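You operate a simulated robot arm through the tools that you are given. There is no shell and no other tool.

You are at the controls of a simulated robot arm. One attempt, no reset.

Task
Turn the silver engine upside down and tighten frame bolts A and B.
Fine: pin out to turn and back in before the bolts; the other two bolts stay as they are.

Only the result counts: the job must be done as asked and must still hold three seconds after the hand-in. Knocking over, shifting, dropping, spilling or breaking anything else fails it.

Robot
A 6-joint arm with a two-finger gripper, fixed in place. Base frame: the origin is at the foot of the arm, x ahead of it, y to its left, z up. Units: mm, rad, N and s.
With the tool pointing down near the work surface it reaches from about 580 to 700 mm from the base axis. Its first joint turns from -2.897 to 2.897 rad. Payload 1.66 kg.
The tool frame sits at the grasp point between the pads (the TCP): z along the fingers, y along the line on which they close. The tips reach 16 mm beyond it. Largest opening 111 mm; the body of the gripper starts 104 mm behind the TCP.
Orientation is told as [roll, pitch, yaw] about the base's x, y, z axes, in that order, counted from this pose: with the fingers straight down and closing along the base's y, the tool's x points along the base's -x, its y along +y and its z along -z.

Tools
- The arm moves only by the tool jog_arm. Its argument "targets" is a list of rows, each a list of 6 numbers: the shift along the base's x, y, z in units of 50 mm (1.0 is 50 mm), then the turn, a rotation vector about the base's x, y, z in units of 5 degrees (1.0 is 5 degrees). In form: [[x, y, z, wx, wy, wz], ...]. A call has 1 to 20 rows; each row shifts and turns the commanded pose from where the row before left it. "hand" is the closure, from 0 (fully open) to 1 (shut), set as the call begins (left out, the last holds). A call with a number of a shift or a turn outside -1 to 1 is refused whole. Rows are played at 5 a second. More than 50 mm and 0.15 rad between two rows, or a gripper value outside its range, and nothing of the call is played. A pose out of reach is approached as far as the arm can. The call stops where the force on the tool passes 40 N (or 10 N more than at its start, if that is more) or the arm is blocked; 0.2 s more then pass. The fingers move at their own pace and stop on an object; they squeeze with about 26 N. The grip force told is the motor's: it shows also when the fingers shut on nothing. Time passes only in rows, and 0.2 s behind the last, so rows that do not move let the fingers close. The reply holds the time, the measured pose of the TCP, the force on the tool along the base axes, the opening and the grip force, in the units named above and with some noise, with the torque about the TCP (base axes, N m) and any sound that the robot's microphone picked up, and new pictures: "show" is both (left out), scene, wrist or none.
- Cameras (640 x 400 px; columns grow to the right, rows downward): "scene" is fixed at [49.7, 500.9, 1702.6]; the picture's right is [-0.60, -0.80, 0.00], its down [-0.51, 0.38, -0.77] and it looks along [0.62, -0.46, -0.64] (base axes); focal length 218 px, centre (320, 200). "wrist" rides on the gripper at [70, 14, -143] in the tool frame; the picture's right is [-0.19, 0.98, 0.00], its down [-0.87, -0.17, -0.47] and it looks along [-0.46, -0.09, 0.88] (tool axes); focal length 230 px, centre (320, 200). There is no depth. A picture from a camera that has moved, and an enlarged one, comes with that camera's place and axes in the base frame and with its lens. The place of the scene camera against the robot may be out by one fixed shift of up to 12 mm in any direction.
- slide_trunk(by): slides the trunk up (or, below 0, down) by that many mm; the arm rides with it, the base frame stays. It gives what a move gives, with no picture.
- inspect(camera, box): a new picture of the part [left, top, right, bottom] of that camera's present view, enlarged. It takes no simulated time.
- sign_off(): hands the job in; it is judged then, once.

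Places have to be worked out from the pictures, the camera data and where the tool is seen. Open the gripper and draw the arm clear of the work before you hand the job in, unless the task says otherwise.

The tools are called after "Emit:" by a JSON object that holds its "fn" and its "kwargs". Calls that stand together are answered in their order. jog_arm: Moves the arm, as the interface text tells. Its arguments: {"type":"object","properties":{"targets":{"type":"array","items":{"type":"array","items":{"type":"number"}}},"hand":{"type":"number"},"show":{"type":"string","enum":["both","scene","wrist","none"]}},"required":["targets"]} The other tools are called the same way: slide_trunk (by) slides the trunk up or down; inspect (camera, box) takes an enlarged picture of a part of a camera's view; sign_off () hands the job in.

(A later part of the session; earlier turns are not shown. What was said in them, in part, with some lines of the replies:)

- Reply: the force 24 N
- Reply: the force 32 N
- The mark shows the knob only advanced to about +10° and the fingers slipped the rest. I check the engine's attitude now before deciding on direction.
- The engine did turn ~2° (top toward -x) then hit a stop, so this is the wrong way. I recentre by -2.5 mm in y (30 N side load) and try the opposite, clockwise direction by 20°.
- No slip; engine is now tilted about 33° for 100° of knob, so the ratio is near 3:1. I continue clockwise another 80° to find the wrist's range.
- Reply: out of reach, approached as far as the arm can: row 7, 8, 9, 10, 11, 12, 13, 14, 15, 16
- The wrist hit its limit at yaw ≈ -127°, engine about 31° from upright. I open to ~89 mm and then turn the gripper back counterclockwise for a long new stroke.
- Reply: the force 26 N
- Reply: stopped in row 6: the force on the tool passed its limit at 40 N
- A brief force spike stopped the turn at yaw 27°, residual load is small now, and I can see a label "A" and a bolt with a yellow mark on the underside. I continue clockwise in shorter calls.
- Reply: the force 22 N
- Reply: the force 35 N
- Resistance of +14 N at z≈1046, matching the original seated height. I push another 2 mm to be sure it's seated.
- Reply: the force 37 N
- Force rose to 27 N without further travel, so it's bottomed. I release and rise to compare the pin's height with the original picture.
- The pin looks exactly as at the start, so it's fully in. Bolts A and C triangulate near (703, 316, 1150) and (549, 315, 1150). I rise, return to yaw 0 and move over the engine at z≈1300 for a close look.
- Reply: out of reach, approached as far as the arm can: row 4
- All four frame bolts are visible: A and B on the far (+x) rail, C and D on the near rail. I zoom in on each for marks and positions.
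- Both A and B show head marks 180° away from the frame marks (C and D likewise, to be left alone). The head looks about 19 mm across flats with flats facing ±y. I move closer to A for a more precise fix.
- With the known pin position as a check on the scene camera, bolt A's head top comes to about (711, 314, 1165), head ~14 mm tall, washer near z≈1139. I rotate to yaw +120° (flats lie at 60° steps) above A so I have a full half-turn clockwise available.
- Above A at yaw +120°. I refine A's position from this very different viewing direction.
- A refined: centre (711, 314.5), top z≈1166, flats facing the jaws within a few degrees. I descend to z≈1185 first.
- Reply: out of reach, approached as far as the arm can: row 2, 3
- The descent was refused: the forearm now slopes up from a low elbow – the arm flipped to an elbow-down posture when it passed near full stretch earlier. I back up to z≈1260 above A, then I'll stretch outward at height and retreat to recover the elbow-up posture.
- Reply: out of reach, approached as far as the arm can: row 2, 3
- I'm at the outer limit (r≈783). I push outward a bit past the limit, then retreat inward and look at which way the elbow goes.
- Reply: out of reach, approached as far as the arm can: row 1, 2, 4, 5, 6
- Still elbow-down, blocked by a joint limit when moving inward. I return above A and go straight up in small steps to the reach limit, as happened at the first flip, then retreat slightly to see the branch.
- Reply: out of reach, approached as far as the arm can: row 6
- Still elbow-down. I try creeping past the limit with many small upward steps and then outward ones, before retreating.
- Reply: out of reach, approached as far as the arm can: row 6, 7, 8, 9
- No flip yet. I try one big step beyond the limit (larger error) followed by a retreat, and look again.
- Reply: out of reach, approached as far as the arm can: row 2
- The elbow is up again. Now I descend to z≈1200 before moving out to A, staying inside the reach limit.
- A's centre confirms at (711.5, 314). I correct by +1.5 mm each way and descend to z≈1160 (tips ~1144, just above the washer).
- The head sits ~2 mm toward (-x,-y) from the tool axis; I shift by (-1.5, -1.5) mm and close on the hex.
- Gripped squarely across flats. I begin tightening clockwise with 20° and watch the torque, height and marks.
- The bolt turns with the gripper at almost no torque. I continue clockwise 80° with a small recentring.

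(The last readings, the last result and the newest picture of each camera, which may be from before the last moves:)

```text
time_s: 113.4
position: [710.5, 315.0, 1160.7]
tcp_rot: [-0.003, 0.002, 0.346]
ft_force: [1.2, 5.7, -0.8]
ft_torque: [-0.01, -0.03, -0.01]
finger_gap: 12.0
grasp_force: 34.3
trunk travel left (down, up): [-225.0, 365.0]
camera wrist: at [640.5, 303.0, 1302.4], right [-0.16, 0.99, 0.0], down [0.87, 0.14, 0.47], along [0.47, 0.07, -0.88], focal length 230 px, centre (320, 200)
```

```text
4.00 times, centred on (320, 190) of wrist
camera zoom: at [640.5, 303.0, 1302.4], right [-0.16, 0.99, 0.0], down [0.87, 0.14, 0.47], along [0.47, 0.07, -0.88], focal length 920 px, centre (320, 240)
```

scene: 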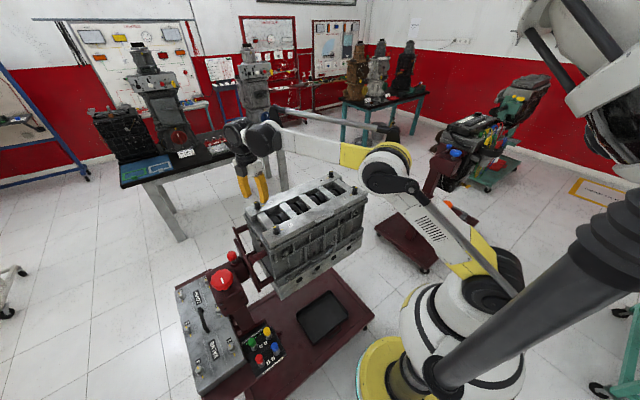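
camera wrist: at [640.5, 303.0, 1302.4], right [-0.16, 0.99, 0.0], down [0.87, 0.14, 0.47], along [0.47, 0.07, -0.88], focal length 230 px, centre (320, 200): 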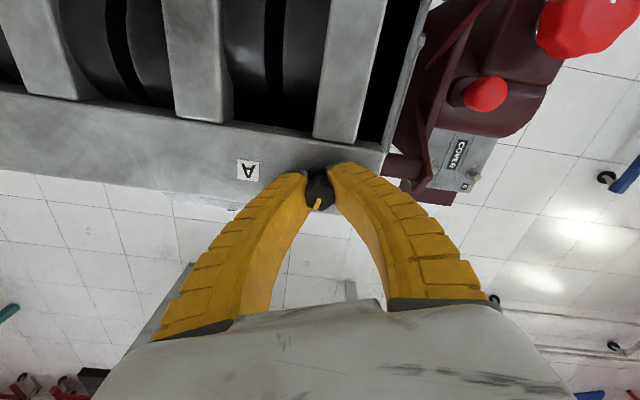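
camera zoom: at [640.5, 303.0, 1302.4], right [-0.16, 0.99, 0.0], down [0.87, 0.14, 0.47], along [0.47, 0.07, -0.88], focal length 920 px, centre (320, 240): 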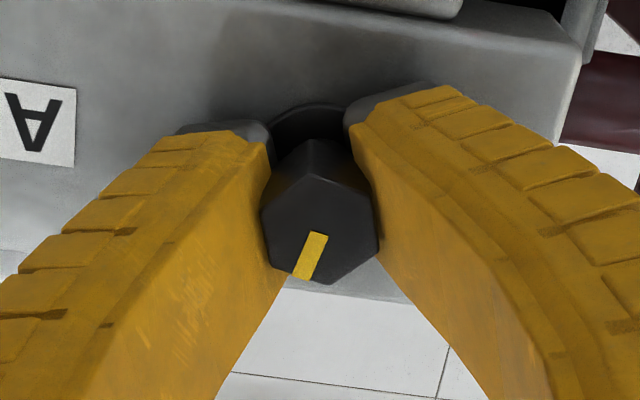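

100° done with no resistance. I continue 60° more, then the last part slowly.

Emit:
{"fn": "jog_arm", "kwargs": {"targets": [[0, 0.01, 0, 0, 0, 0], [0, 0, 0, 0, 0, -1], [0, 0, 0, 0, 0, -1], [0, 0, 0, 0, 0, -1], [0, 0, 0, 0, 0, -1], [0, 0, 0, 0, 0, -1], [0, 0, 0, 0, 0, -1], [0, 0, 0, 0, 0, -1], [0, 0, 0, 0, 0, -1], [0, 0, 0, 0, 0, -1], [0, 0, 0, 0, 0, -1], [0, 0, 0, 0, 0, -1], [0, 0, 0, 0, 0, -1]], "show": "wrist"}}

Emit:
{"fn": "inspect", "kwargs": {"camera": "wrist", "box": [250, 140, 390, 240]}}

```text
time_s: 116.2
position: [709.7, 316.1, 1160.6]
tcp_rot: [-0.003, 0.003, -0.702]
ft_force: [1.7, 4.9, 2.7]
ft_torque: [0.0, 0.05, -0.02]
finger_gap: 12.1
grasp_force: 34.2
trunk travel left (down, up): [-225.0, 365.0]
camera wrist: at [666.4, 369.0, 1302.3], right [0.78, 0.63, 0.0], down [0.55, -0.69, 0.47], along [0.29, -0.37, -0.88], focal length 230 px, centre (320, 200)
```

wrist: 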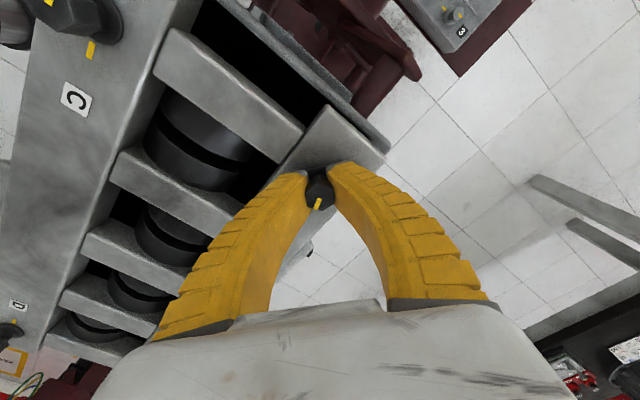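

```text
4.00 times, centred on (320, 190) of wrist
camera zoom: at [666.4, 369.0, 1302.3], right [0.78, 0.63, 0.0], down [0.55, -0.69, 0.47], along [0.29, -0.37, -0.88], focal length 920 px, centre (320, 240)
```

zoom: 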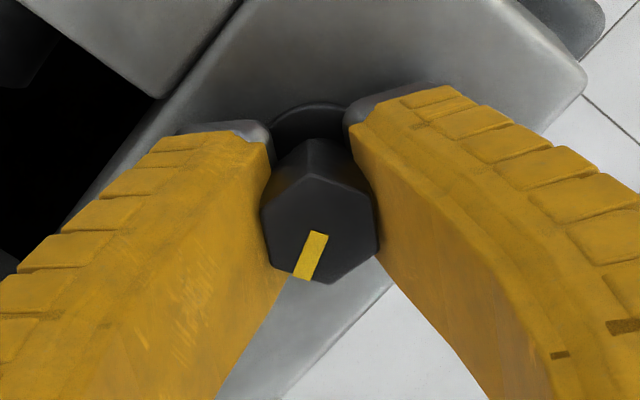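

160° done; the last 20° I turn in half steps and check torque and the alignment of the marks.

Emit:
{"fn": "jog_arm", "kwargs": {"targets": [[0, 0, 0, 0, 0, -0.5], [0, 0, 0, 0, 0, -0.5], [0, 0, 0, 0, 0, -0.5], [0, 0, 0, 0, 0, -0.5], [0, 0, 0, 0, 0, -0.5], [0, 0, 0, 0, 0, -0.5]], "show": "none"}}

Emit:
{"fn": "jog_arm", "kwargs": {"targets": [[0, 0, 0, 0, 0, -0.5], [0, 0, 0, 0, 0, -0.5], [0, 0, 0, 0, 0, 0]], "show": "wrist"}}

Emit:
{"fn": "inspect", "kwargs": {"camera": "wrist", "box": [250, 140, 390, 240]}}

Emit:
{"fn": "inspect", "kwargs": {"camera": "scene", "box": [235, 180, 305, 230]}}

```text
time_s: 117.6
position: [709.8, 315.5, 1162.0]
tcp_rot: [-0.003, 0.001, -0.962]
ft_force: [5.7, 6.3, 6.6]
ft_torque: [-0.13, -0.06, -0.02]
finger_gap: 11.8
grasp_force: 33.8
trunk travel left (down, up): [-225.0, 365.0]
```

```text
time_s: 118.4
position: [710.2, 314.9, 1160.7]
tcp_rot: [-0.004, 0.0, -1.048]
ft_force: [-2.0, 0.5, -3.4]
ft_torque: [0.01, 0.04, 0.11]
finger_gap: 11.7
grasp_force: 33.7
trunk travel left (down, up): [-225.0, 365.0]
camera wrist: at [688.2, 380.8, 1302.5], right [0.95, 0.32, 0.0], down [0.29, -0.83, 0.47], along [0.15, -0.45, -0.88], focal length 230 px, centre (320, 200)
```

wrist: 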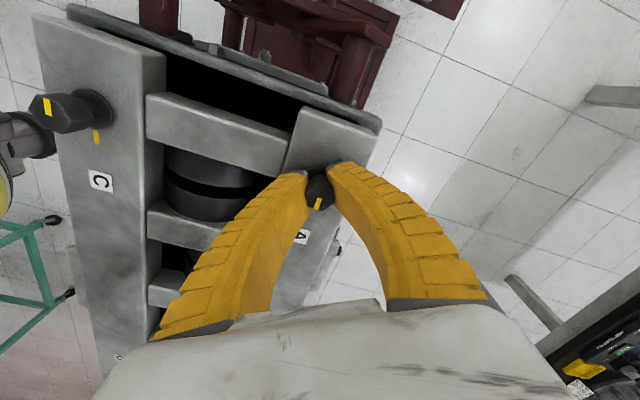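

```text
4.00 times, centred on (320, 190) of wrist
camera zoom: at [688.2, 380.8, 1302.5], right [0.95, 0.32, 0.0], down [0.29, -0.83, 0.47], along [0.15, -0.45, -0.88], focal length 920 px, centre (320, 240)
```

zoom: 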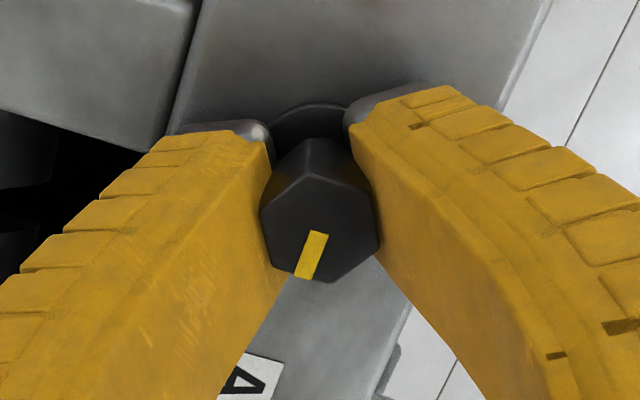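

```text
8.00 times, centred on (270, 205) of scene
camera zoom: at [49.7, 500.9, 1702.6], right [-0.6, -0.8, 0.0], down [-0.51, 0.38, -0.77], along [0.62, -0.46, -0.64], focal length 1740 px, centre (720, 160)
```

zoom: 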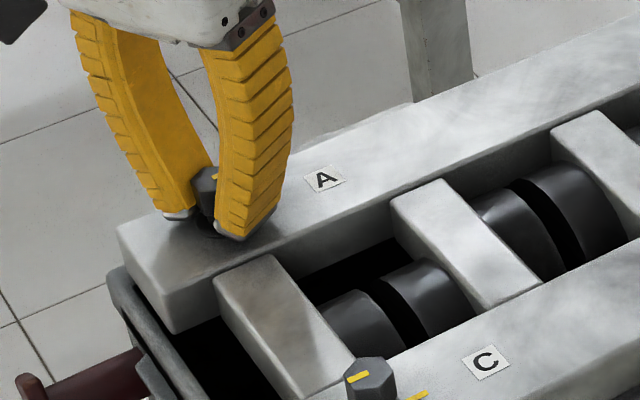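

Now exactly 180° turned and a first reaction torque (+0.11 N·m) appears. I turn a few degrees further in small steps to feel whether it is snug.

Emit:
{"fn": "jog_arm", "kwargs": {"targets": [[0, 0, 0, 0, 0, -0.4], [0, 0, 0, 0, 0, 0]], "show": "none"}}

Emit:
{"fn": "jog_arm", "kwargs": {"targets": [[0, 0, 0, 0, 0, -0.4], [0, 0, 0, 0, 0, 0]], "show": "none"}}

```text
time_s: 119.0
position: [710.3, 314.9, 1160.5]
tcp_rot: [-0.003, 0.002, -1.084]
ft_force: [-1.0, 1.6, -3.5]
ft_torque: [0.05, 0.05, 0.17]
finger_gap: 11.5
grasp_force: 33.5
trunk travel left (down, up): [-225.0, 365.0]
```

```text
time_s: 119.6
position: [710.8, 315.5, 1161.6]
tcp_rot: [-0.003, 0.002, -1.119]
ft_force: [-4.1, 1.3, -4.9]
ft_torque: [-0.01, 0.04, 0.26]
finger_gap: 11.6
grasp_force: 33.8
trunk travel left (down, up): [-225.0, 365.0]
```

Torque climbs steadily (0.11→0.17→0.26 N·m) – the bolt is against its stop. I add a little more to set it firmly and look at the marks.

Emit:
{"fn": "jog_arm", "kwargs": {"targets": [[0, 0, 0, 0, 0, -0.4], [0, 0, 0, 0, 0, -0.4], [0, 0, 0, 0, 0, 0]], "show": "wrist"}}

Emit:
{"fn": "inspect", "kwargs": {"camera": "wrist", "box": [250, 140, 390, 240]}}

```text
time_s: 120.4
position: [711.9, 314.7, 1161.2]
tcp_rot: [-0.003, 0.002, -1.188]
ft_force: [1.3, 2.7, -0.9]
ft_torque: [0.02, 0.04, 0.32]
finger_gap: 11.4
grasp_force: 33.8
trunk travel left (down, up): [-225.0, 365.0]
camera wrist: at [697.6, 383.1, 1302.8], right [0.98, 0.19, 0.0], down [0.17, -0.87, 0.47], along [0.09, -0.46, -0.88], focal length 230 px, centre (320, 200)
```

wrist: 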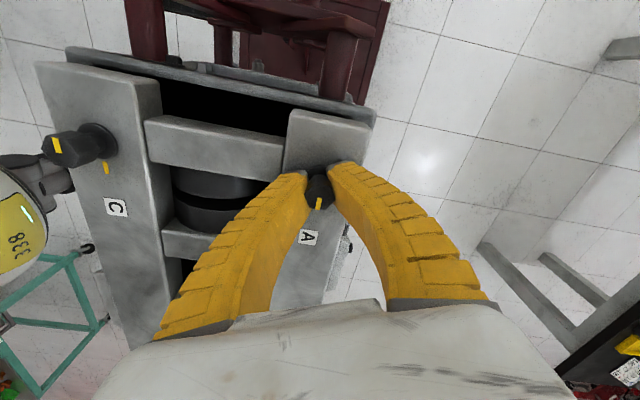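

```text
4.00 times, centred on (320, 190) of wrist
camera zoom: at [697.6, 383.1, 1302.8], right [0.98, 0.19, 0.0], down [0.17, -0.87, 0.47], along [0.09, -0.46, -0.88], focal length 920 px, centre (320, 240)
```

zoom: 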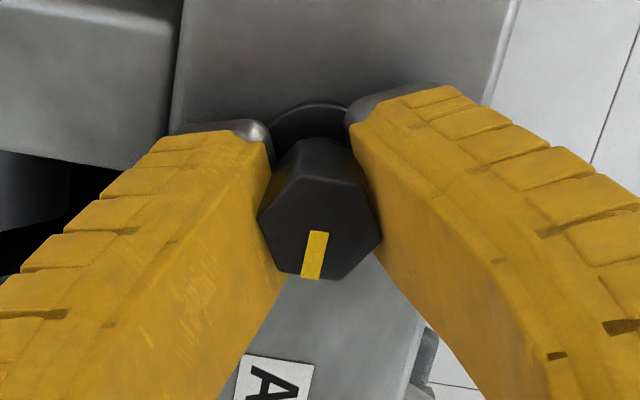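

The bolt now stays put while the fingers creep around it, so A is at its stop. I release and rise to check A's marks.

Emit:
{"fn": "jog_arm", "kwargs": {"targets": [[0, 0, 0, 0, 0, 0], [0, 0, 0, 0, 0, 0], [0, 0, 0, 0, 0, 0], [0, 0, 0.4, 0, 0, 0], [0, 0, 0.4, 0, 0, 0], [0, 0, 0, 0, 0, 0]], "hand": 0.5, "show": "both"}}

Emit:
{"fn": "inspect", "kwargs": {"camera": "wrist", "box": [250, 120, 390, 240]}}

Emit:
{"fn": "inspect", "kwargs": {"camera": "scene", "box": [235, 160, 385, 250]}}

```text
time_s: 121.8
position: [711.0, 315.5, 1202.2]
tcp_rot: [-0.002, 0.002, -1.188]
ft_force: [-0.2, -0.1, 0.5]
ft_torque: [-0.02, 0.01, 0.0]
finger_gap: 57.7
grasp_force: 1.7
trunk travel left (down, up): [-225.0, 365.0]
camera wrist: at [697.4, 384.0, 1342.7], right [0.98, 0.19, 0.0], down [0.17, -0.87, 0.47], along [0.09, -0.46, -0.88], focal length 230 px, centre (320, 200)
```

scene: 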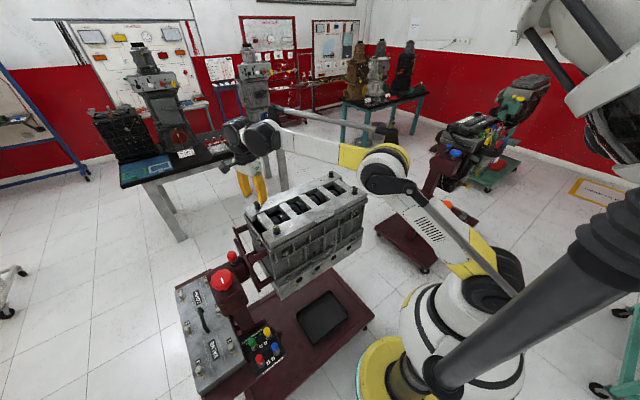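
wrist: 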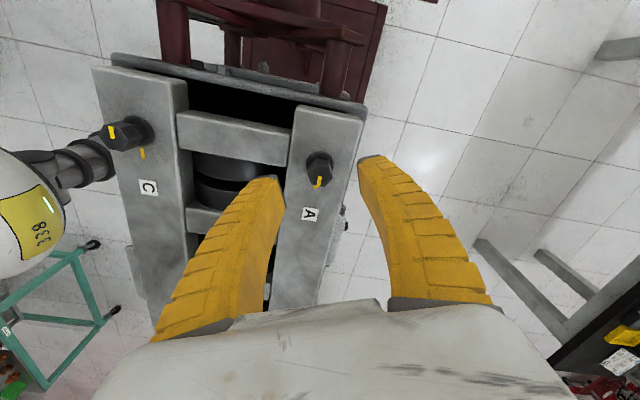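

```text
3.33 times, centred on (320, 180) of wrist
camera zoom: at [697.4, 384.0, 1342.7], right [0.98, 0.19, 0.0], down [0.17, -0.87, 0.47], along [0.09, -0.46, -0.88], focal length 767 px, centre (320, 267)
```

zoom: 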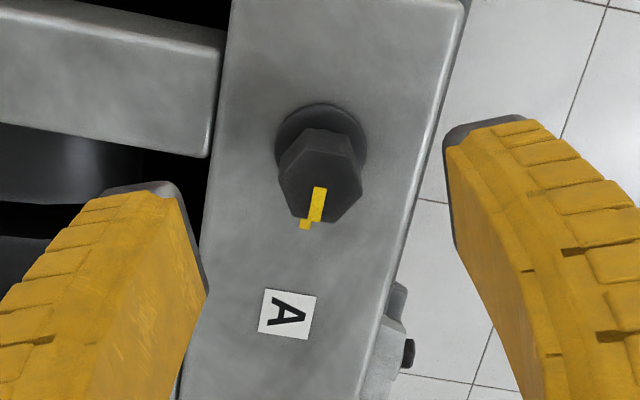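

```text
4.27 times, centred on (310, 205) of scene
camera zoom: at [49.7, 500.9, 1702.6], right [-0.6, -0.8, 0.0], down [-0.51, 0.38, -0.77], along [0.62, -0.46, -0.64], focal length 928 px, centre (363, 179)
```

zoom: 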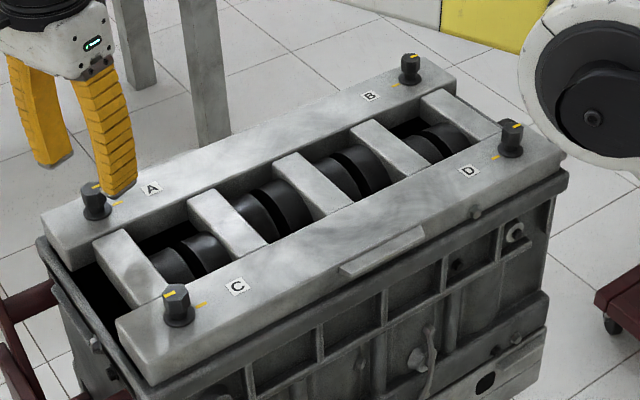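

A's head mark now lines up with its frame mark. B triangulates to about (711, -55, 1166); I travel over there at constant height while turning the gripper toward yaw +60°.

Emit:
{"fn": "jog_arm", "kwargs": {"targets": [[0, -0.36, 0.02, 0, 0, 1], [0, -0.36, 0.02, 0, 0, 1], [0, -0.36, 0.02, 0, 0, 1], [0, -0.36, 0.02, 0, 0, 1], [0, -0.36, 0.02, 0, 0, 1], [0, -0.36, 0.02, 0, 0, 1], [0, -0.36, 0, 0, 0, 1], [0, -0.36, 0, 0, 0, 1], [0, -0.36, 0, 0, 0, 1], [0, -0.36, 0, 0, 0, 1], [0, -0.36, 0, 0, 0, 1], [0, -0.36, 0, 0, 0, 1], [0, -0.36, 0, 0, 0, 1], [0, -0.36, 0, 0, 0, 1], [0, -0.36, 0, 0, 0, 1], [0, -0.36, 0, 0, 0, 1], [0, -0.36, 0, 0, 0, 1], [0, -0.36, 0, 0, 0, 1], [0, -0.36, 0, 0, 0, 1], [0, -0.36, 0, 0, 0, 1]], "show": "both"}}

```text
time_s: 126.0
position: [709.9, -46.8, 1205.8]
tcp_rot: [-0.003, 0.003, 0.559]
ft_force: [-1.1, 0.6, -0.8]
ft_torque: [0.04, -0.01, 0.0]
finger_gap: 57.8
grasp_force: 1.1
trunk travel left (down, up): [-225.0, 365.0]
camera wrist: at [643.7, -73.5, 1347.6], right [-0.36, 0.93, 0.0], down [0.82, 0.32, 0.47], along [0.44, 0.17, -0.88], focal length 230 px, centre (320, 200)
```

scene: 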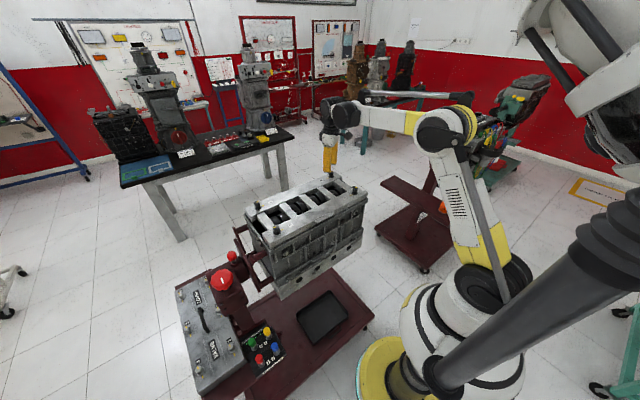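
wrist: 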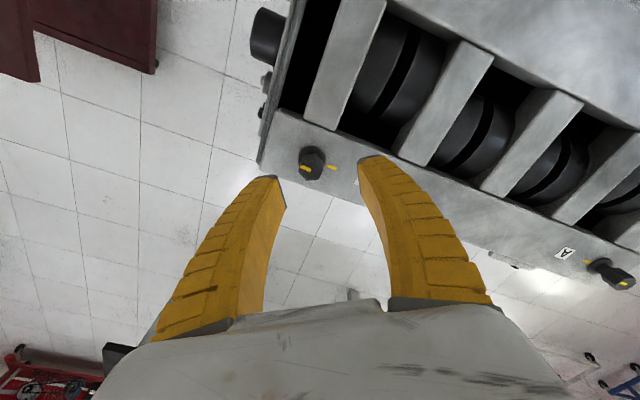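

B is in view and the elbow is still up. I finish the yaw to +60° and zoom on B for a precise position.

Emit:
{"fn": "jog_arm", "kwargs": {"targets": [[0, 0, 0, 0, 0, 1], [0, 0, 0, 0, 0, 1], [0, 0, 0, 0, 0, 1], [0, 0, 0, 0, 0, 1], [0, 0, 0, 0, 0, 1], [0, 0, 0, 0, 0, 0.6], [0, 0, 0, 0, 0, 0]], "show": "wrist"}}

Emit:
{"fn": "inspect", "kwargs": {"camera": "wrist", "box": [250, 110, 390, 210]}}

```text
time_s: 127.6
position: [710.2, -45.0, 1205.4]
tcp_rot: [-0.003, 0.001, 1.047]
ft_force: [-0.2, 0.1, -0.1]
ft_torque: [-0.01, 0.02, -0.01]
finger_gap: 57.6
grasp_force: 1.8
trunk travel left (down, up): [-225.0, 365.0]
camera wrist: at [663.4, -99.7, 1348.3], right [-0.76, 0.66, 0.0], down [0.58, 0.67, 0.47], along [0.31, 0.35, -0.88], focal length 230 px, centre (320, 200)
```

wrist: 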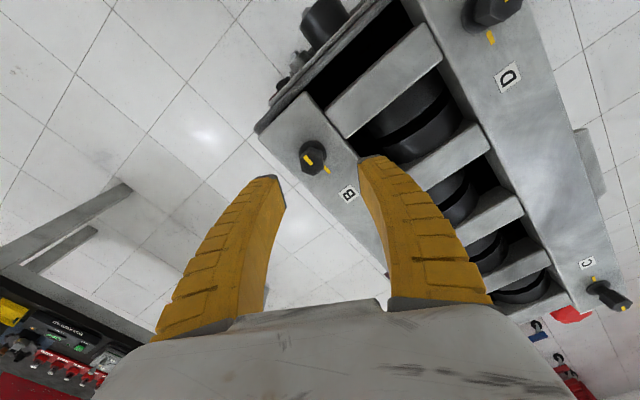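

```text
4.00 times, centred on (320, 160) of wrist
camera zoom: at [663.4, -99.7, 1348.3], right [-0.76, 0.66, 0.0], down [0.58, 0.67, 0.47], along [0.31, 0.35, -0.88], focal length 920 px, centre (320, 360)
```

zoom: 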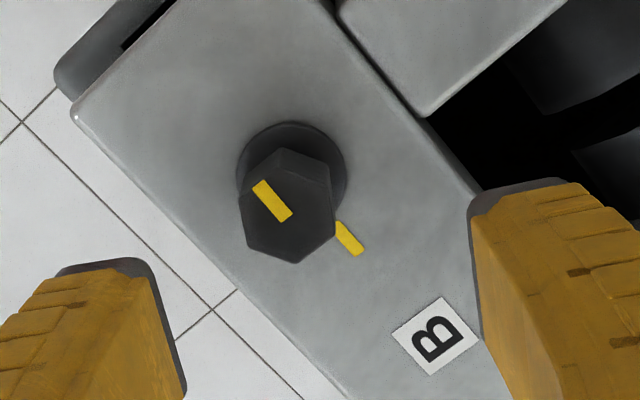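

B's centre is at about (710.5, -57). I move laterally -12 mm in y, then descend to z≈1160.

Emit:
{"fn": "jog_arm", "kwargs": {"targets": [[0.0, -0.23, 0, 0, 0, 0], [0, 0, -0.2, 0, 0, 0], [0, 0, 0, 0, 0, 0]], "show": "none"}}

Emit:
{"fn": "inspect", "kwargs": {"camera": "wrist", "box": [250, 120, 390, 220]}}

```text
time_s: 128.4
position: [711.5, -57.7, 1196.6]
tcp_rot: [-0.001, 0.002, 1.044]
ft_force: [0.2, 1.0, 0.1]
ft_torque: [-0.03, 0.0, 0.02]
finger_gap: 57.3
grasp_force: 1.7
trunk travel left (down, up): [-225.0, 365.0]
```

```text
4.00 times, centred on (320, 170) of wrist
camera zoom: at [663.9, -111.3, 1338.4], right [-0.75, 0.66, 0.0], down [0.58, 0.67, 0.47], along [0.31, 0.35, -0.88], focal length 920 px, centre (320, 320)
```

zoom: 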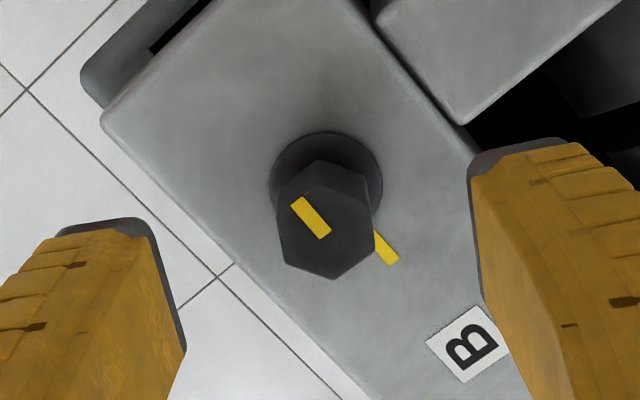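

B's centre confirms at (710.3, -57.4), under the tool. I descend to z≈1160.

Emit:
{"fn": "jog_arm", "kwargs": {"targets": [[-0.01, 0, -0.25, 0, 0, 0], [0, 0, -0.25, 0, 0, 0], [0, 0, -0.22, 0, 0, 0], [0, 0, 0, 0, 0, 0]], "show": "wrist"}}

Emit:
{"fn": "inspect", "kwargs": {"camera": "wrist", "box": [250, 140, 390, 240]}}

```text
time_s: 129.4
position: [710.9, -56.6, 1161.6]
tcp_rot: [-0.001, 0.002, 1.046]
ft_force: [-0.5, -0.4, 0.0]
ft_torque: [0.03, 0.0, 0.04]
finger_gap: 57.6
grasp_force: 1.5
trunk travel left (down, up): [-225.0, 365.0]
camera wrist: at [663.4, -111.3, 1303.0], right [-0.75, 0.66, 0.0], down [0.58, 0.67, 0.47], along [0.31, 0.35, -0.88], focal length 230 px, centre (320, 200)
```

wrist: 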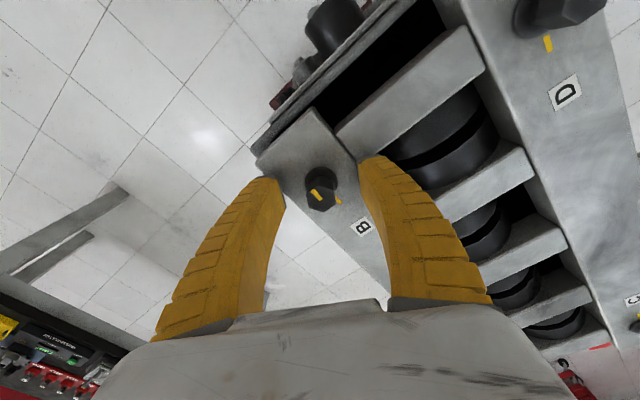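

```text
4.00 times, centred on (320, 190) of wrist
camera zoom: at [663.4, -111.3, 1303.0], right [-0.75, 0.66, 0.0], down [0.58, 0.67, 0.47], along [0.31, 0.35, -0.88], focal length 920 px, centre (320, 240)
```

zoom: 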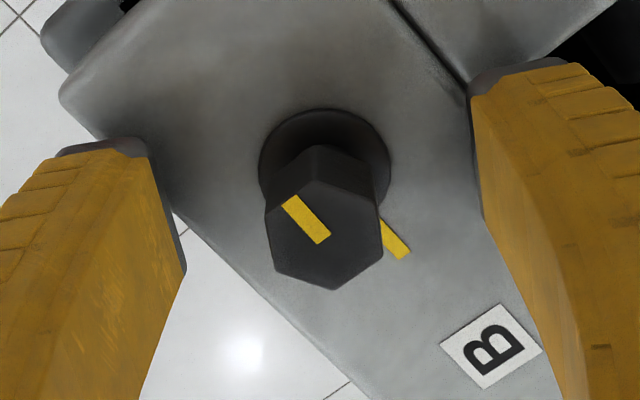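

Well aligned (about 1.3 mm off). I nudge and close on B's hex.

Emit:
{"fn": "jog_arm", "kwargs": {"targets": [[-0.02, 0.015, -0.02, 0, 0, 0], [0, 0, 0, 0, 0, 0]], "show": "none"}}

Emit:
{"fn": "jog_arm", "kwargs": {"targets": [[0, 0, 0, 0, 0, 0], [0, 0, 0, 0, 0, 0], [0, 0, 0, 0, 0, 0]], "hand": 1, "show": "wrist"}}

Emit:
{"fn": "inspect", "kwargs": {"camera": "wrist", "box": [250, 140, 390, 240]}}

```text
time_s: 130.0
position: [709.1, -54.6, 1160.3]
tcp_rot: [-0.001, 0.003, 1.044]
ft_force: [0.2, 0.4, -0.4]
ft_torque: [-0.01, 0.01, 0.01]
finger_gap: 57.5
grasp_force: 1.8
trunk travel left (down, up): [-225.0, 365.0]
```

```text
time_s: 130.8
position: [710.5, -56.6, 1160.0]
tcp_rot: [-0.004, 0.001, 1.048]
ft_force: [10.5, 4.8, 3.3]
ft_torque: [0.29, -0.23, 0.01]
finger_gap: 13.5
grasp_force: 33.8
trunk travel left (down, up): [-225.0, 365.0]
camera wrist: at [663.6, -109.8, 1301.5], right [-0.75, 0.66, 0.0], down [0.58, 0.67, 0.47], along [0.31, 0.35, -0.88], focal length 230 px, centre (320, 200)
```

wrist: 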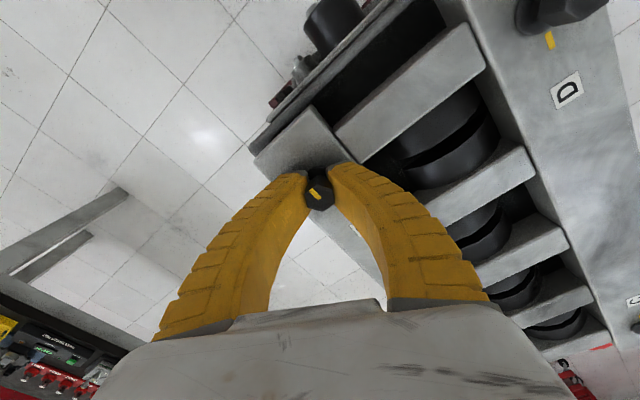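

```text
4.00 times, centred on (320, 190) of wrist
camera zoom: at [663.6, -109.8, 1301.5], right [-0.75, 0.66, 0.0], down [0.58, 0.67, 0.47], along [0.31, 0.35, -0.88], focal length 920 px, centre (320, 240)
```

zoom: 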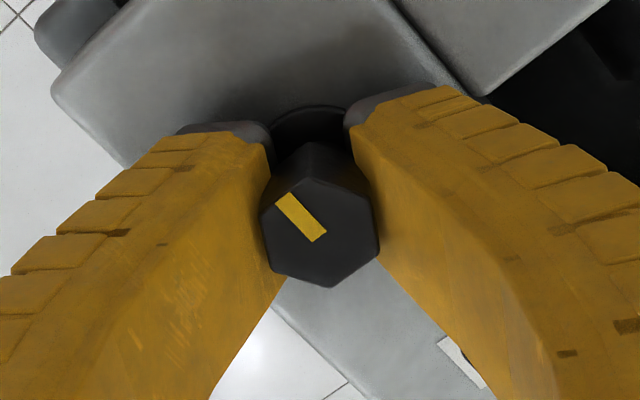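

Gripped across flats on B. I relieve the small side load and turn clockwise 80°, then check.

Emit:
{"fn": "jog_arm", "kwargs": {"targets": [[0.015, 0.01, 0, 0, 0, 0], [0, 0, 0, 0, 0, -1], [0, 0, 0, 0, 0, -1], [0, 0, 0, 0, 0, -1], [0, 0, 0, 0, 0, -1], [0, 0, 0, 0, 0, 0]], "show": "none"}}

Emit:
{"fn": "jog_arm", "kwargs": {"targets": [[0, 0, 0, 0, 0, -1], [0, 0, 0, 0, 0, -1], [0, 0, 0, 0, 0, -1], [0, 0, 0, 0, 0, -1], [0, 0, 0, 0, 0, -1], [0, 0, 0, 0, 0, -1], [0, 0, 0, 0, 0, -1], [0, 0, 0, 0, 0, -1], [0, 0, 0, 0, 0, -1], [0, 0, 0, 0, 0, -1], [0, 0, 0, 0, 0, -1], [0, 0, 0, 0, 0, -1]], "show": "wrist"}}

Emit:
{"fn": "inspect", "kwargs": {"camera": "wrist", "box": [250, 140, 390, 240]}}

```text
time_s: 132.2
position: [711.6, -55.6, 1160.0]
tcp_rot: [-0.001, 0.001, 0.696]
ft_force: [11.4, 3.5, 8.5]
ft_torque: [0.05, -0.13, 0.02]
finger_gap: 13.1
grasp_force: 33.9
trunk travel left (down, up): [-225.0, 365.0]
```

```text
time_s: 134.8
position: [710.4, -56.3, 1159.1]
tcp_rot: [-0.004, 0.002, -0.351]
ft_force: [9.3, 5.2, 7.5]
ft_torque: [-0.04, -0.18, 0.0]
finger_gap: 13.1
grasp_force: 33.8
trunk travel left (down, up): [-225.0, 365.0]
camera wrist: at [650.0, -19.4, 1301.3], right [0.52, 0.86, 0.0], down [0.76, -0.45, 0.47], along [0.4, -0.25, -0.88], focal length 230 px, centre (320, 200)
```

wrist: 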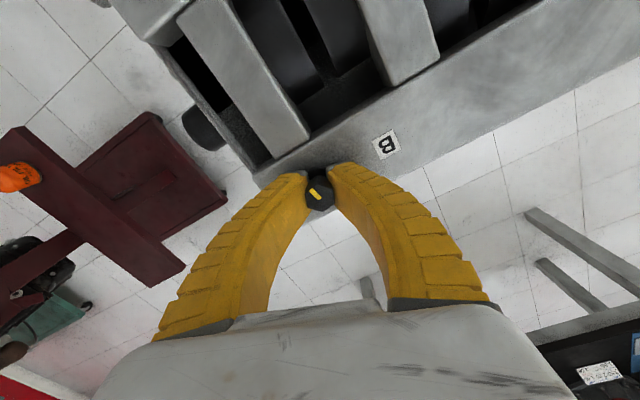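

```text
4.00 times, centred on (320, 190) of wrist
camera zoom: at [650.0, -19.4, 1301.3], right [0.52, 0.86, 0.0], down [0.76, -0.45, 0.47], along [0.4, -0.25, -0.88], focal length 920 px, centre (320, 240)
```

zoom: 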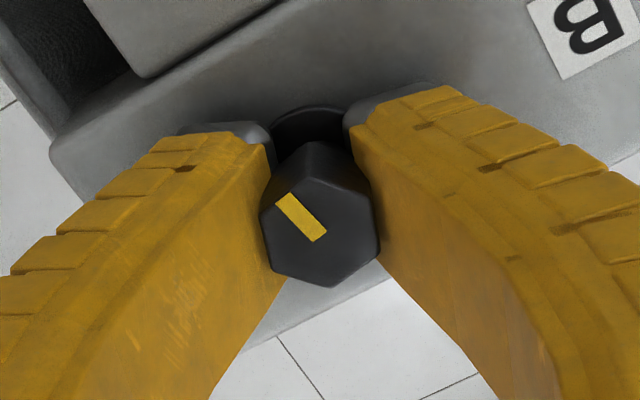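

80° done with no slip. I continue another 80° clockwise with a small recentring.

Emit:
{"fn": "jog_arm", "kwargs": {"targets": [[0.015, 0.01, 0.01, 0, 0, 0], [0, 0, 0, 0, 0, -1], [0, 0, 0, 0, 0, -1], [0, 0, 0, 0, 0, -1], [0, 0, 0, 0, 0, -1], [0, 0, 0, 0, 0, -1], [0, 0, 0, 0, 0, -1], [0, 0, 0, 0, 0, -1], [0, 0, 0, 0, 0, -1]], "show": "none"}}

Emit:
{"fn": "jog_arm", "kwargs": {"targets": [[0, 0, 0, 0, 0, -1], [0, 0, 0, 0, 0, -1], [0, 0, 0, 0, 0, -1], [0, 0, 0, 0, 0, -1], [0, 0, 0, 0, 0, -1], [0, 0, 0, 0, 0, -1], [0, 0, 0, 0, 0, -1], [0, 0, 0, 0, 0, -1]], "show": "wrist"}}

Emit:
{"fn": "inspect", "kwargs": {"camera": "wrist", "box": [250, 140, 390, 240]}}

```text
time_s: 136.8
position: [711.4, -55.0, 1160.4]
tcp_rot: [-0.003, 0.001, -1.048]
ft_force: [-5.5, 0.8, -8.9]
ft_torque: [-0.32, -0.12, 0.0]
finger_gap: 12.8
grasp_force: 34.3
trunk travel left (down, up): [-225.0, 365.0]
```

```text
time_s: 138.6
position: [709.6, -55.7, 1159.8]
tcp_rot: [-0.004, 0.002, -1.75]
ft_force: [-2.0, 0.6, -3.5]
ft_torque: [-0.24, 0.07, 0.0]
finger_gap: 12.6
grasp_force: 33.9
trunk travel left (down, up): [-225.0, 365.0]
camera wrist: at [736.6, 9.4, 1302.0], right [0.93, -0.36, 0.0], down [-0.32, -0.82, 0.47], along [-0.17, -0.44, -0.88], focal length 230 px, centre (320, 200)
```

wrist: 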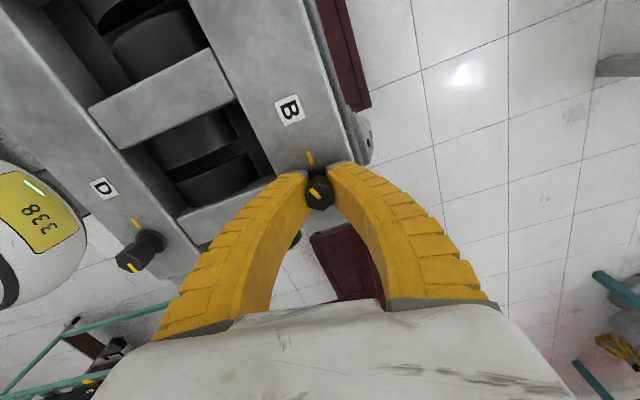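

```text
4.00 times, centred on (320, 190) of wrist
camera zoom: at [736.6, 9.4, 1302.0], right [0.93, -0.36, 0.0], down [-0.32, -0.82, 0.47], along [-0.17, -0.44, -0.88], focal length 920 px, centre (320, 240)
```

zoom: 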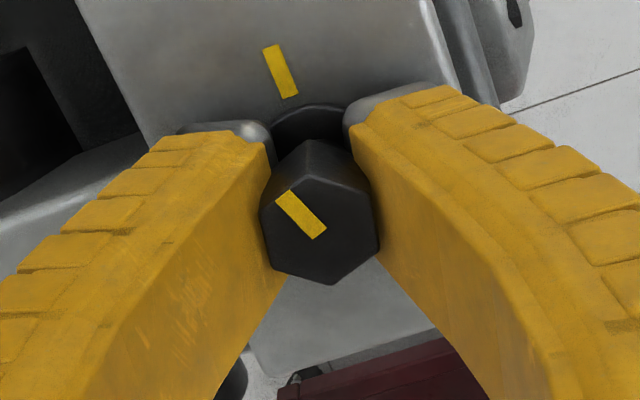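

20° remain to line up the marks. I finish in half steps and watch the torque.

Emit:
{"fn": "jog_arm", "kwargs": {"targets": [[0, 0, 0, 0, 0, -0.5], [0, 0, 0, 0, 0, -0.5], [0, 0, 0, 0, 0, -0.5], [0, 0, 0, 0, 0, -0.5], [0, 0, 0, 0, 0, -0.5], [0, 0, 0, 0, 0, -0.5], [0, 0, 0, 0, 0, 0]], "show": "none"}}

Emit:
{"fn": "jog_arm", "kwargs": {"targets": [[0, 0, 0, 0, 0, -0.5], [0, 0, 0, 0, 0, -0.5], [0, 0, 0, 0, 0, 0]], "show": "wrist"}}

Emit:
{"fn": "inspect", "kwargs": {"camera": "wrist", "box": [250, 140, 390, 240]}}

```text
time_s: 140.2
position: [711.1, -55.3, 1160.9]
tcp_rot: [-0.003, 0.002, -2.008]
ft_force: [-8.2, -1.6, -13.6]
ft_torque: [-0.14, 0.13, -0.05]
finger_gap: 12.8
grasp_force: 33.5
trunk travel left (down, up): [-225.0, 365.0]
```

```text
time_s: 141.0
position: [711.6, -55.9, 1160.8]
tcp_rot: [-0.003, 0.002, -2.096]
ft_force: [-8.9, -2.9, -13.0]
ft_torque: [-0.15, 0.17, 0.13]
finger_gap: 12.4
grasp_force: 34.1
trunk travel left (down, up): [-225.0, 365.0]
camera wrist: at [757.5, -3.3, 1302.4], right [0.75, -0.66, 0.0], down [-0.58, -0.67, 0.47], along [-0.31, -0.35, -0.88], focal length 230 px, centre (320, 200)
```

wrist: 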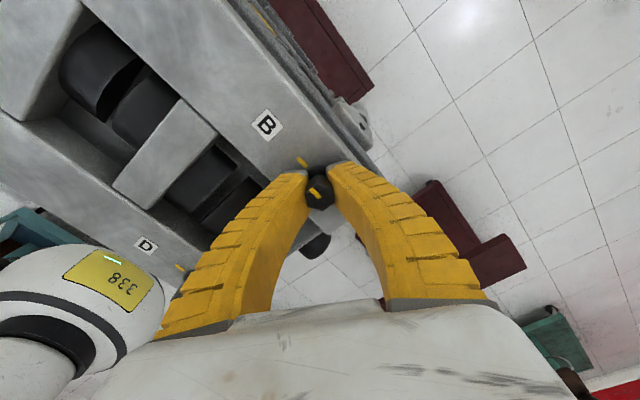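

```text
4.00 times, centred on (320, 190) of wrist
camera zoom: at [757.5, -3.3, 1302.4], right [0.75, -0.66, 0.0], down [-0.58, -0.67, 0.47], along [-0.31, -0.35, -0.88], focal length 920 px, centre (320, 240)
```

zoom: 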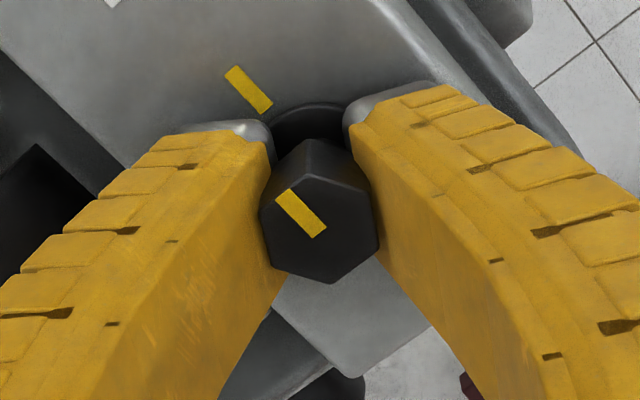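

The marks are parallel and torque is rising (+0.13 N·m). I turn a few more degrees to set it firmly at its stop, as with A.

Emit:
{"fn": "jog_arm", "kwargs": {"targets": [[-0.01, 0, -0.015, 0, 0, 0], [0, 0, 0, 0, 0, -0.4], [0, 0, 0, 0, 0, -0.4], [0, 0, 0, 0, 0, 0]], "show": "none"}}

Emit:
{"fn": "jog_arm", "kwargs": {"targets": [[0, 0, 0, 0, 0, -0.4], [0, 0, 0, 0, 0, -0.4], [0, 0, 0, 0, 0, 0]], "show": "wrist"}}

Emit:
{"fn": "inspect", "kwargs": {"camera": "wrist", "box": [250, 140, 390, 240]}}

```text
time_s: 142.0
position: [711.0, -55.1, 1159.9]
tcp_rot: [-0.005, 0.003, -2.167]
ft_force: [10.2, 0.1, 10.4]
ft_torque: [0.21, -0.13, 0.25]
finger_gap: 12.3
grasp_force: 33.8
trunk travel left (down, up): [-225.0, 365.0]
```

```text
time_s: 142.8
position: [711.3, -55.8, 1160.0]
tcp_rot: [-0.002, 0.003, -2.236]
ft_force: [11.6, -1.6, 12.6]
ft_torque: [0.01, -0.03, 0.33]
finger_gap: 13.0
grasp_force: 34.1
trunk travel left (down, up): [-225.0, 365.0]
camera wrist: at [764.3, -10.2, 1301.3], right [0.66, -0.75, 0.0], down [-0.67, -0.58, 0.47], along [-0.36, -0.31, -0.88], focal length 230 px, centre (320, 200)
```

wrist: 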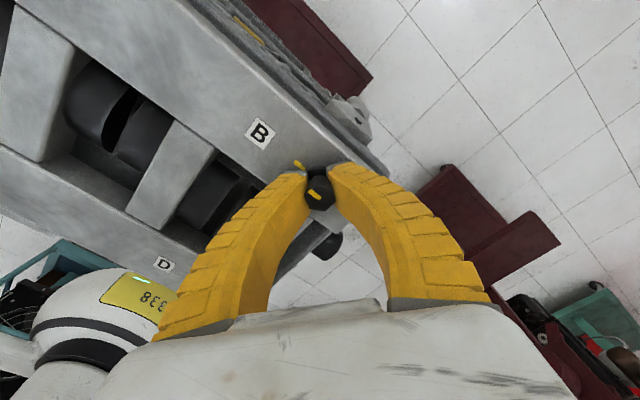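

```text
4.00 times, centred on (320, 190) of wrist
camera zoom: at [764.3, -10.2, 1301.3], right [0.66, -0.75, 0.0], down [-0.67, -0.58, 0.47], along [-0.36, -0.31, -0.88], focal length 920 px, centre (320, 240)
```

zoom: 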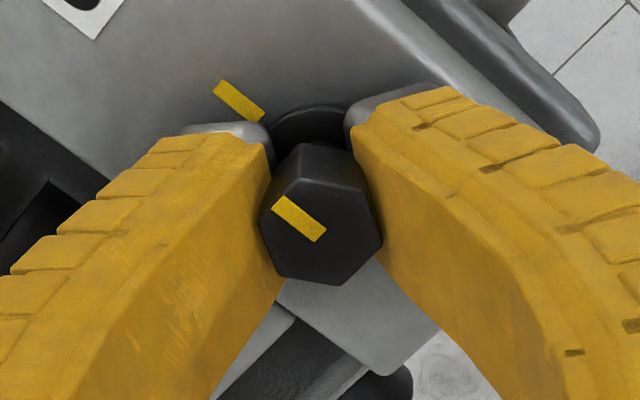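

B behaves exactly like A: against its stop at ~0.33 N·m with parallel marks. I release and rise to check.

Emit:
{"fn": "jog_arm", "kwargs": {"targets": [[0, 0, 0, 0, 0, 0], [0, 0, 0, 0, 0, 0], [0, 0, 0, 0, 0, 0], [0, 0, 0.4, 0, 0, 0], [0, 0, 0.4, 0, 0, 0], [0, 0, 0, 0, 0, 0]], "hand": 0.5, "show": "both"}}

Emit:
{"fn": "inspect", "kwargs": {"camera": "scene", "box": [235, 160, 385, 250]}}

Emit:
{"fn": "inspect", "kwargs": {"camera": "wrist", "box": [250, 120, 390, 220]}}

```text
time_s: 144.2
position: [710.4, -54.1, 1198.6]
tcp_rot: [-0.001, 0.001, -2.235]
ft_force: [0.1, -0.6, -0.2]
ft_torque: [-0.03, 0.01, 0.01]
finger_gap: 57.7
grasp_force: 1.3
trunk travel left (down, up): [-225.0, 365.0]
camera wrist: at [763.0, -9.8, 1340.9], right [0.66, -0.75, 0.0], down [-0.67, -0.58, 0.47], along [-0.36, -0.31, -0.88], focal length 230 px, centre (320, 200)
```

scene: 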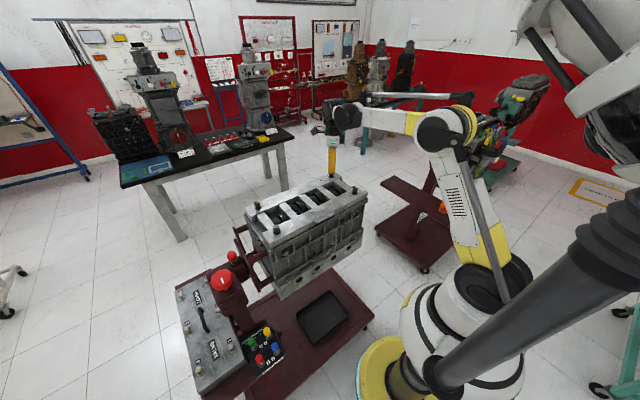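
wrist: 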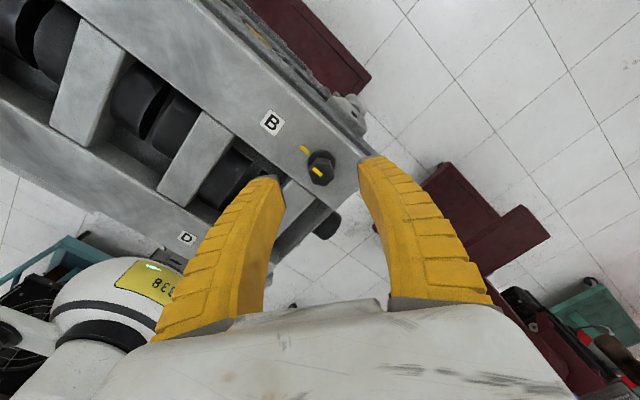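

```text
4.27 times, centred on (310, 205) of scene
camera zoom: at [49.7, 500.9, 1702.6], right [-0.6, -0.8, 0.0], down [-0.51, 0.38, -0.77], along [0.62, -0.46, -0.64], focal length 928 px, centre (363, 179)
```

zoom: 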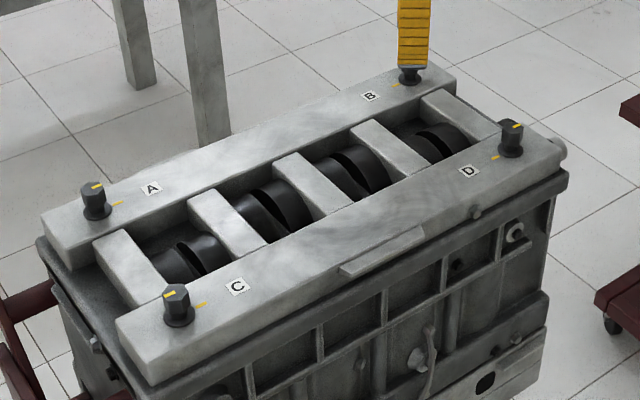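

```text
4.00 times, centred on (320, 170) of wrist
camera zoom: at [763.0, -9.8, 1340.9], right [0.66, -0.75, 0.0], down [-0.67, -0.58, 0.47], along [-0.36, -0.31, -0.88], focal length 920 px, centre (320, 320)
```

zoom: 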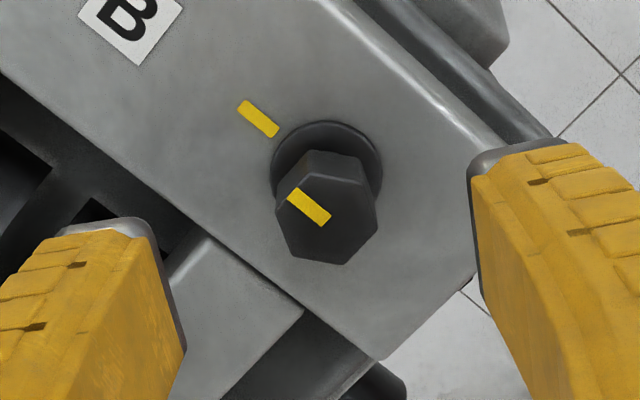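

Both B marks line up; C and D are unchanged, and the bolt positions are symmetric about the pin axis, so the engine is level. I retreat up and inward, opening the gripper, and unwind the wrist.

Emit:
{"fn": "jog_arm", "kwargs": {"targets": [[0, 0, 0.6, 0, 0, 0], [-0.3, 0, 0.6, 0, 0, 1], [-0.4, 0, 0.6, 0, 0, 1], [-0.4, 0, 0.6, 0, 0, 1], [-0.4, 0.1, 0.4, 0, 0, 1], [-0.4, 0.1, 0.3, 0, 0, 1], [-0.4, 0.2, 0.3, 0, 0, 1], [-0.4, 0.3, 0.2, 0, 0, 1], [-0.3, 0.4, 0.2, 0, 0, 1], [-0.3, 0.4, 0.2, 0, 0, 1], [-0.2, 0.4, 0, 0, 0, 1], [0, 0.4, 0, 0, 0, 1], [0, 0.4, 0, 0, 0, 1], [0, 0.4, 0, 0, 0, 1], [0, 0.4, 0, 0, 0, 1], [0, 0.4, 0, 0, 0, 1], [0, 0.4, 0, 0, 0, 1]], "hand": 0, "show": "both"}}

Emit:
{"fn": "inspect", "kwargs": {"camera": "scene", "box": [225, 160, 385, 270]}}

Emit:
{"fn": "inspect", "kwargs": {"camera": "scene", "box": [205, 235, 285, 285]}}

```text
time_s: 147.8
position: [535.1, 161.4, 1400.0]
tcp_rot: [-0.004, 0.002, -0.838]
ft_force: [-0.6, -0.4, 0.7]
ft_torque: [-0.03, 0.0, -0.02]
finger_gap: 111.1
grasp_force: 0.0
trunk travel left (down, up): [-225.0, 365.0]
camera wrist: at [499.0, 220.7, 1541.5], right [0.86, 0.52, 0.0], down [0.46, -0.75, 0.47], along [0.24, -0.4, -0.88], focal length 230 px, centre (320, 200)
```

scene: 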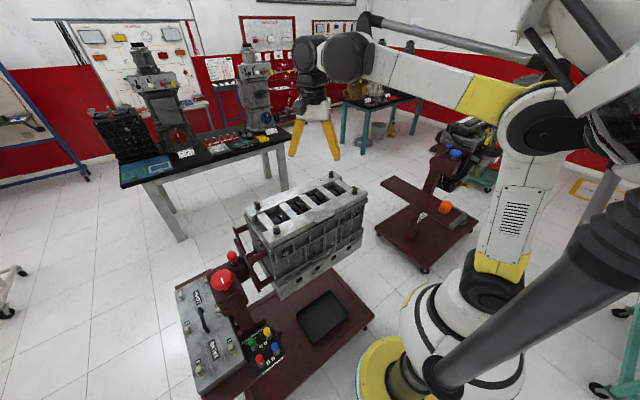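
wrist: 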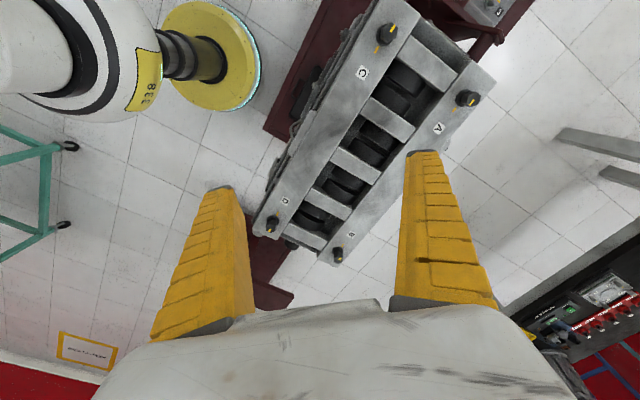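

```text
3.64 times, centred on (305, 215) of scene
camera zoom: at [49.7, 500.9, 1702.6], right [-0.6, -0.8, 0.0], down [-0.51, 0.38, -0.77], along [0.62, -0.46, -0.64], focal length 791 px, centre (374, 146)
```

zoom: 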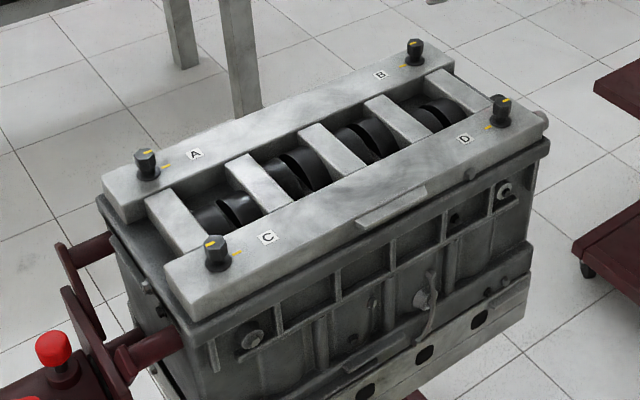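

```text
8.00 times, centred on (245, 260) of scene
camera zoom: at [49.7, 500.9, 1702.6], right [-0.6, -0.8, 0.0], down [-0.51, 0.38, -0.77], along [0.62, -0.46, -0.64], focal length 1740 px, centre (920, -280)
```

zoom: 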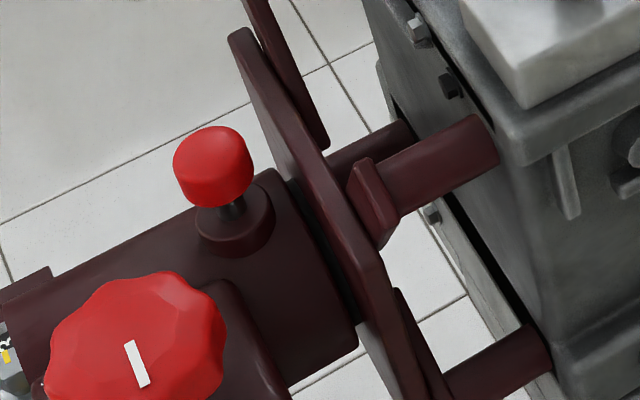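

The arm is clear, engine inverted, pin seated. One last enlarged look at all four bolt marks before handing in.

Emit:
{"fn": "inspect", "kwargs": {"camera": "scene", "box": [245, 190, 295, 222]}}

Emit:
{"fn": "inspect", "kwargs": {"camera": "scene", "box": [315, 162, 365, 194]}}

Emit:
{"fn": "inspect", "kwargs": {"camera": "wrist", "box": [430, 75, 500, 145]}}

Emit:
{"fn": "inspect", "kwargs": {"camera": "wrist", "box": [320, 220, 370, 270]}}

```text
12.50 times, centred on (270, 206) of scene
camera zoom: at [49.7, 500.9, 1702.6], right [-0.6, -0.8, 0.0], down [-0.51, 0.38, -0.77], along [0.62, -0.46, -0.64], focal length 2719 px, centre (945, 125)
```

zoom: 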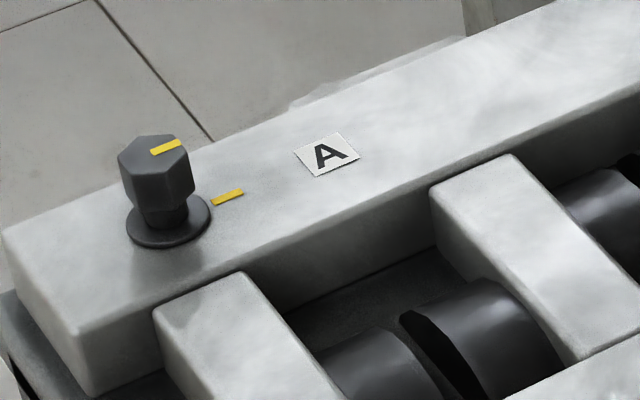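

```text
12.50 times, centred on (340, 178) of scene
camera zoom: at [49.7, 500.9, 1702.6], right [-0.6, -0.8, 0.0], down [-0.51, 0.38, -0.77], along [0.62, -0.46, -0.64], focal length 2719 px, centre (70, 475)
```

zoom: 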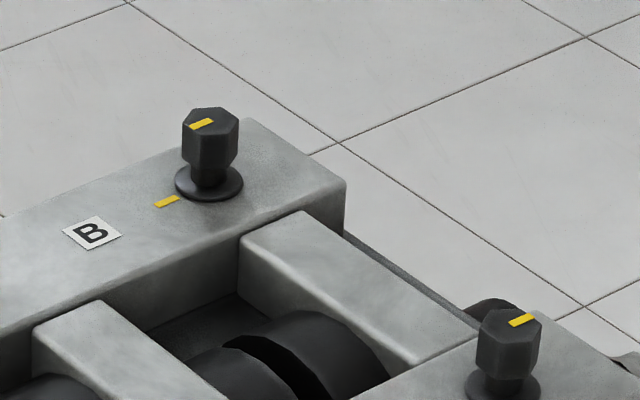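

```text
5.71 times, centred on (465, 110) of wrist
camera zoom: at [499.0, 220.7, 1541.5], right [0.86, 0.52, 0.0], down [0.46, -0.75, 0.47], along [0.24, -0.4, -0.88], focal length 1315 px, centre (-509, 714)
```

zoom: 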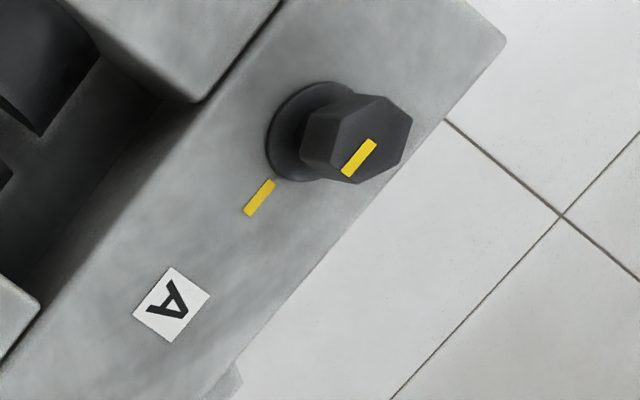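

```text
8.00 times, centred on (345, 245) of wrist
camera zoom: at [499.0, 220.7, 1541.5], right [0.86, 0.52, 0.0], down [0.46, -0.75, 0.47], along [0.24, -0.4, -0.88], focal length 1841 px, centre (120, -160)
```

zoom: 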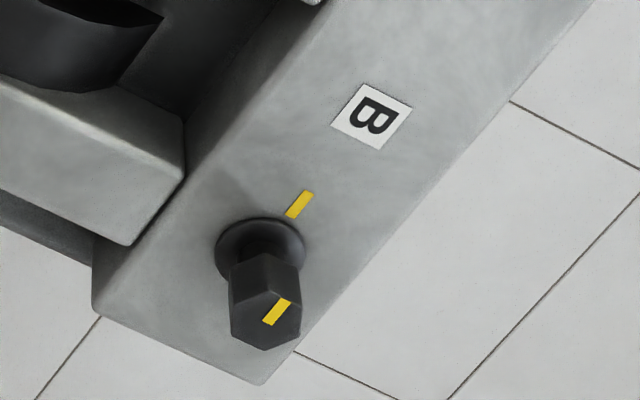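

Bolts A and B both have their head marks aligned with their frame marks. C and D are untouched, the pin is seated, the engine is inverted, the gripper is open and the arm is clear, so I hand in the job.

Emit:
{"fn": "sign_off", "kwargs": {}}

```text
The job is handed in.
```

The silver engine is upside down, the locking pin is back in, and frame bolts A and B are tightened. The job is handed in, but I have not seen the judged result.

- **Engine:** I pulled the pin, then turned the red knob about one and a half turns clockwise until the engine had gone through 180°. It looks level, to within about 1°. At the start I tried the wrong direction and the engine moved a few degrees before hitting a stop.
- **Pin:** It went back in before I touched the bolts. It sits exactly as in the first picture.
- **Bolts A and B:** Each turned half a turn clockwise until it met its stop, and its head mark now lines up with its frame mark. The fingers started to slip at about 0.33 N·m, so that is as tight as I could set them.
- **Bolts C and D:** I did not touch them, and the last pictures show nothing else moved.

The gripper is open and the arm is clear of the work.
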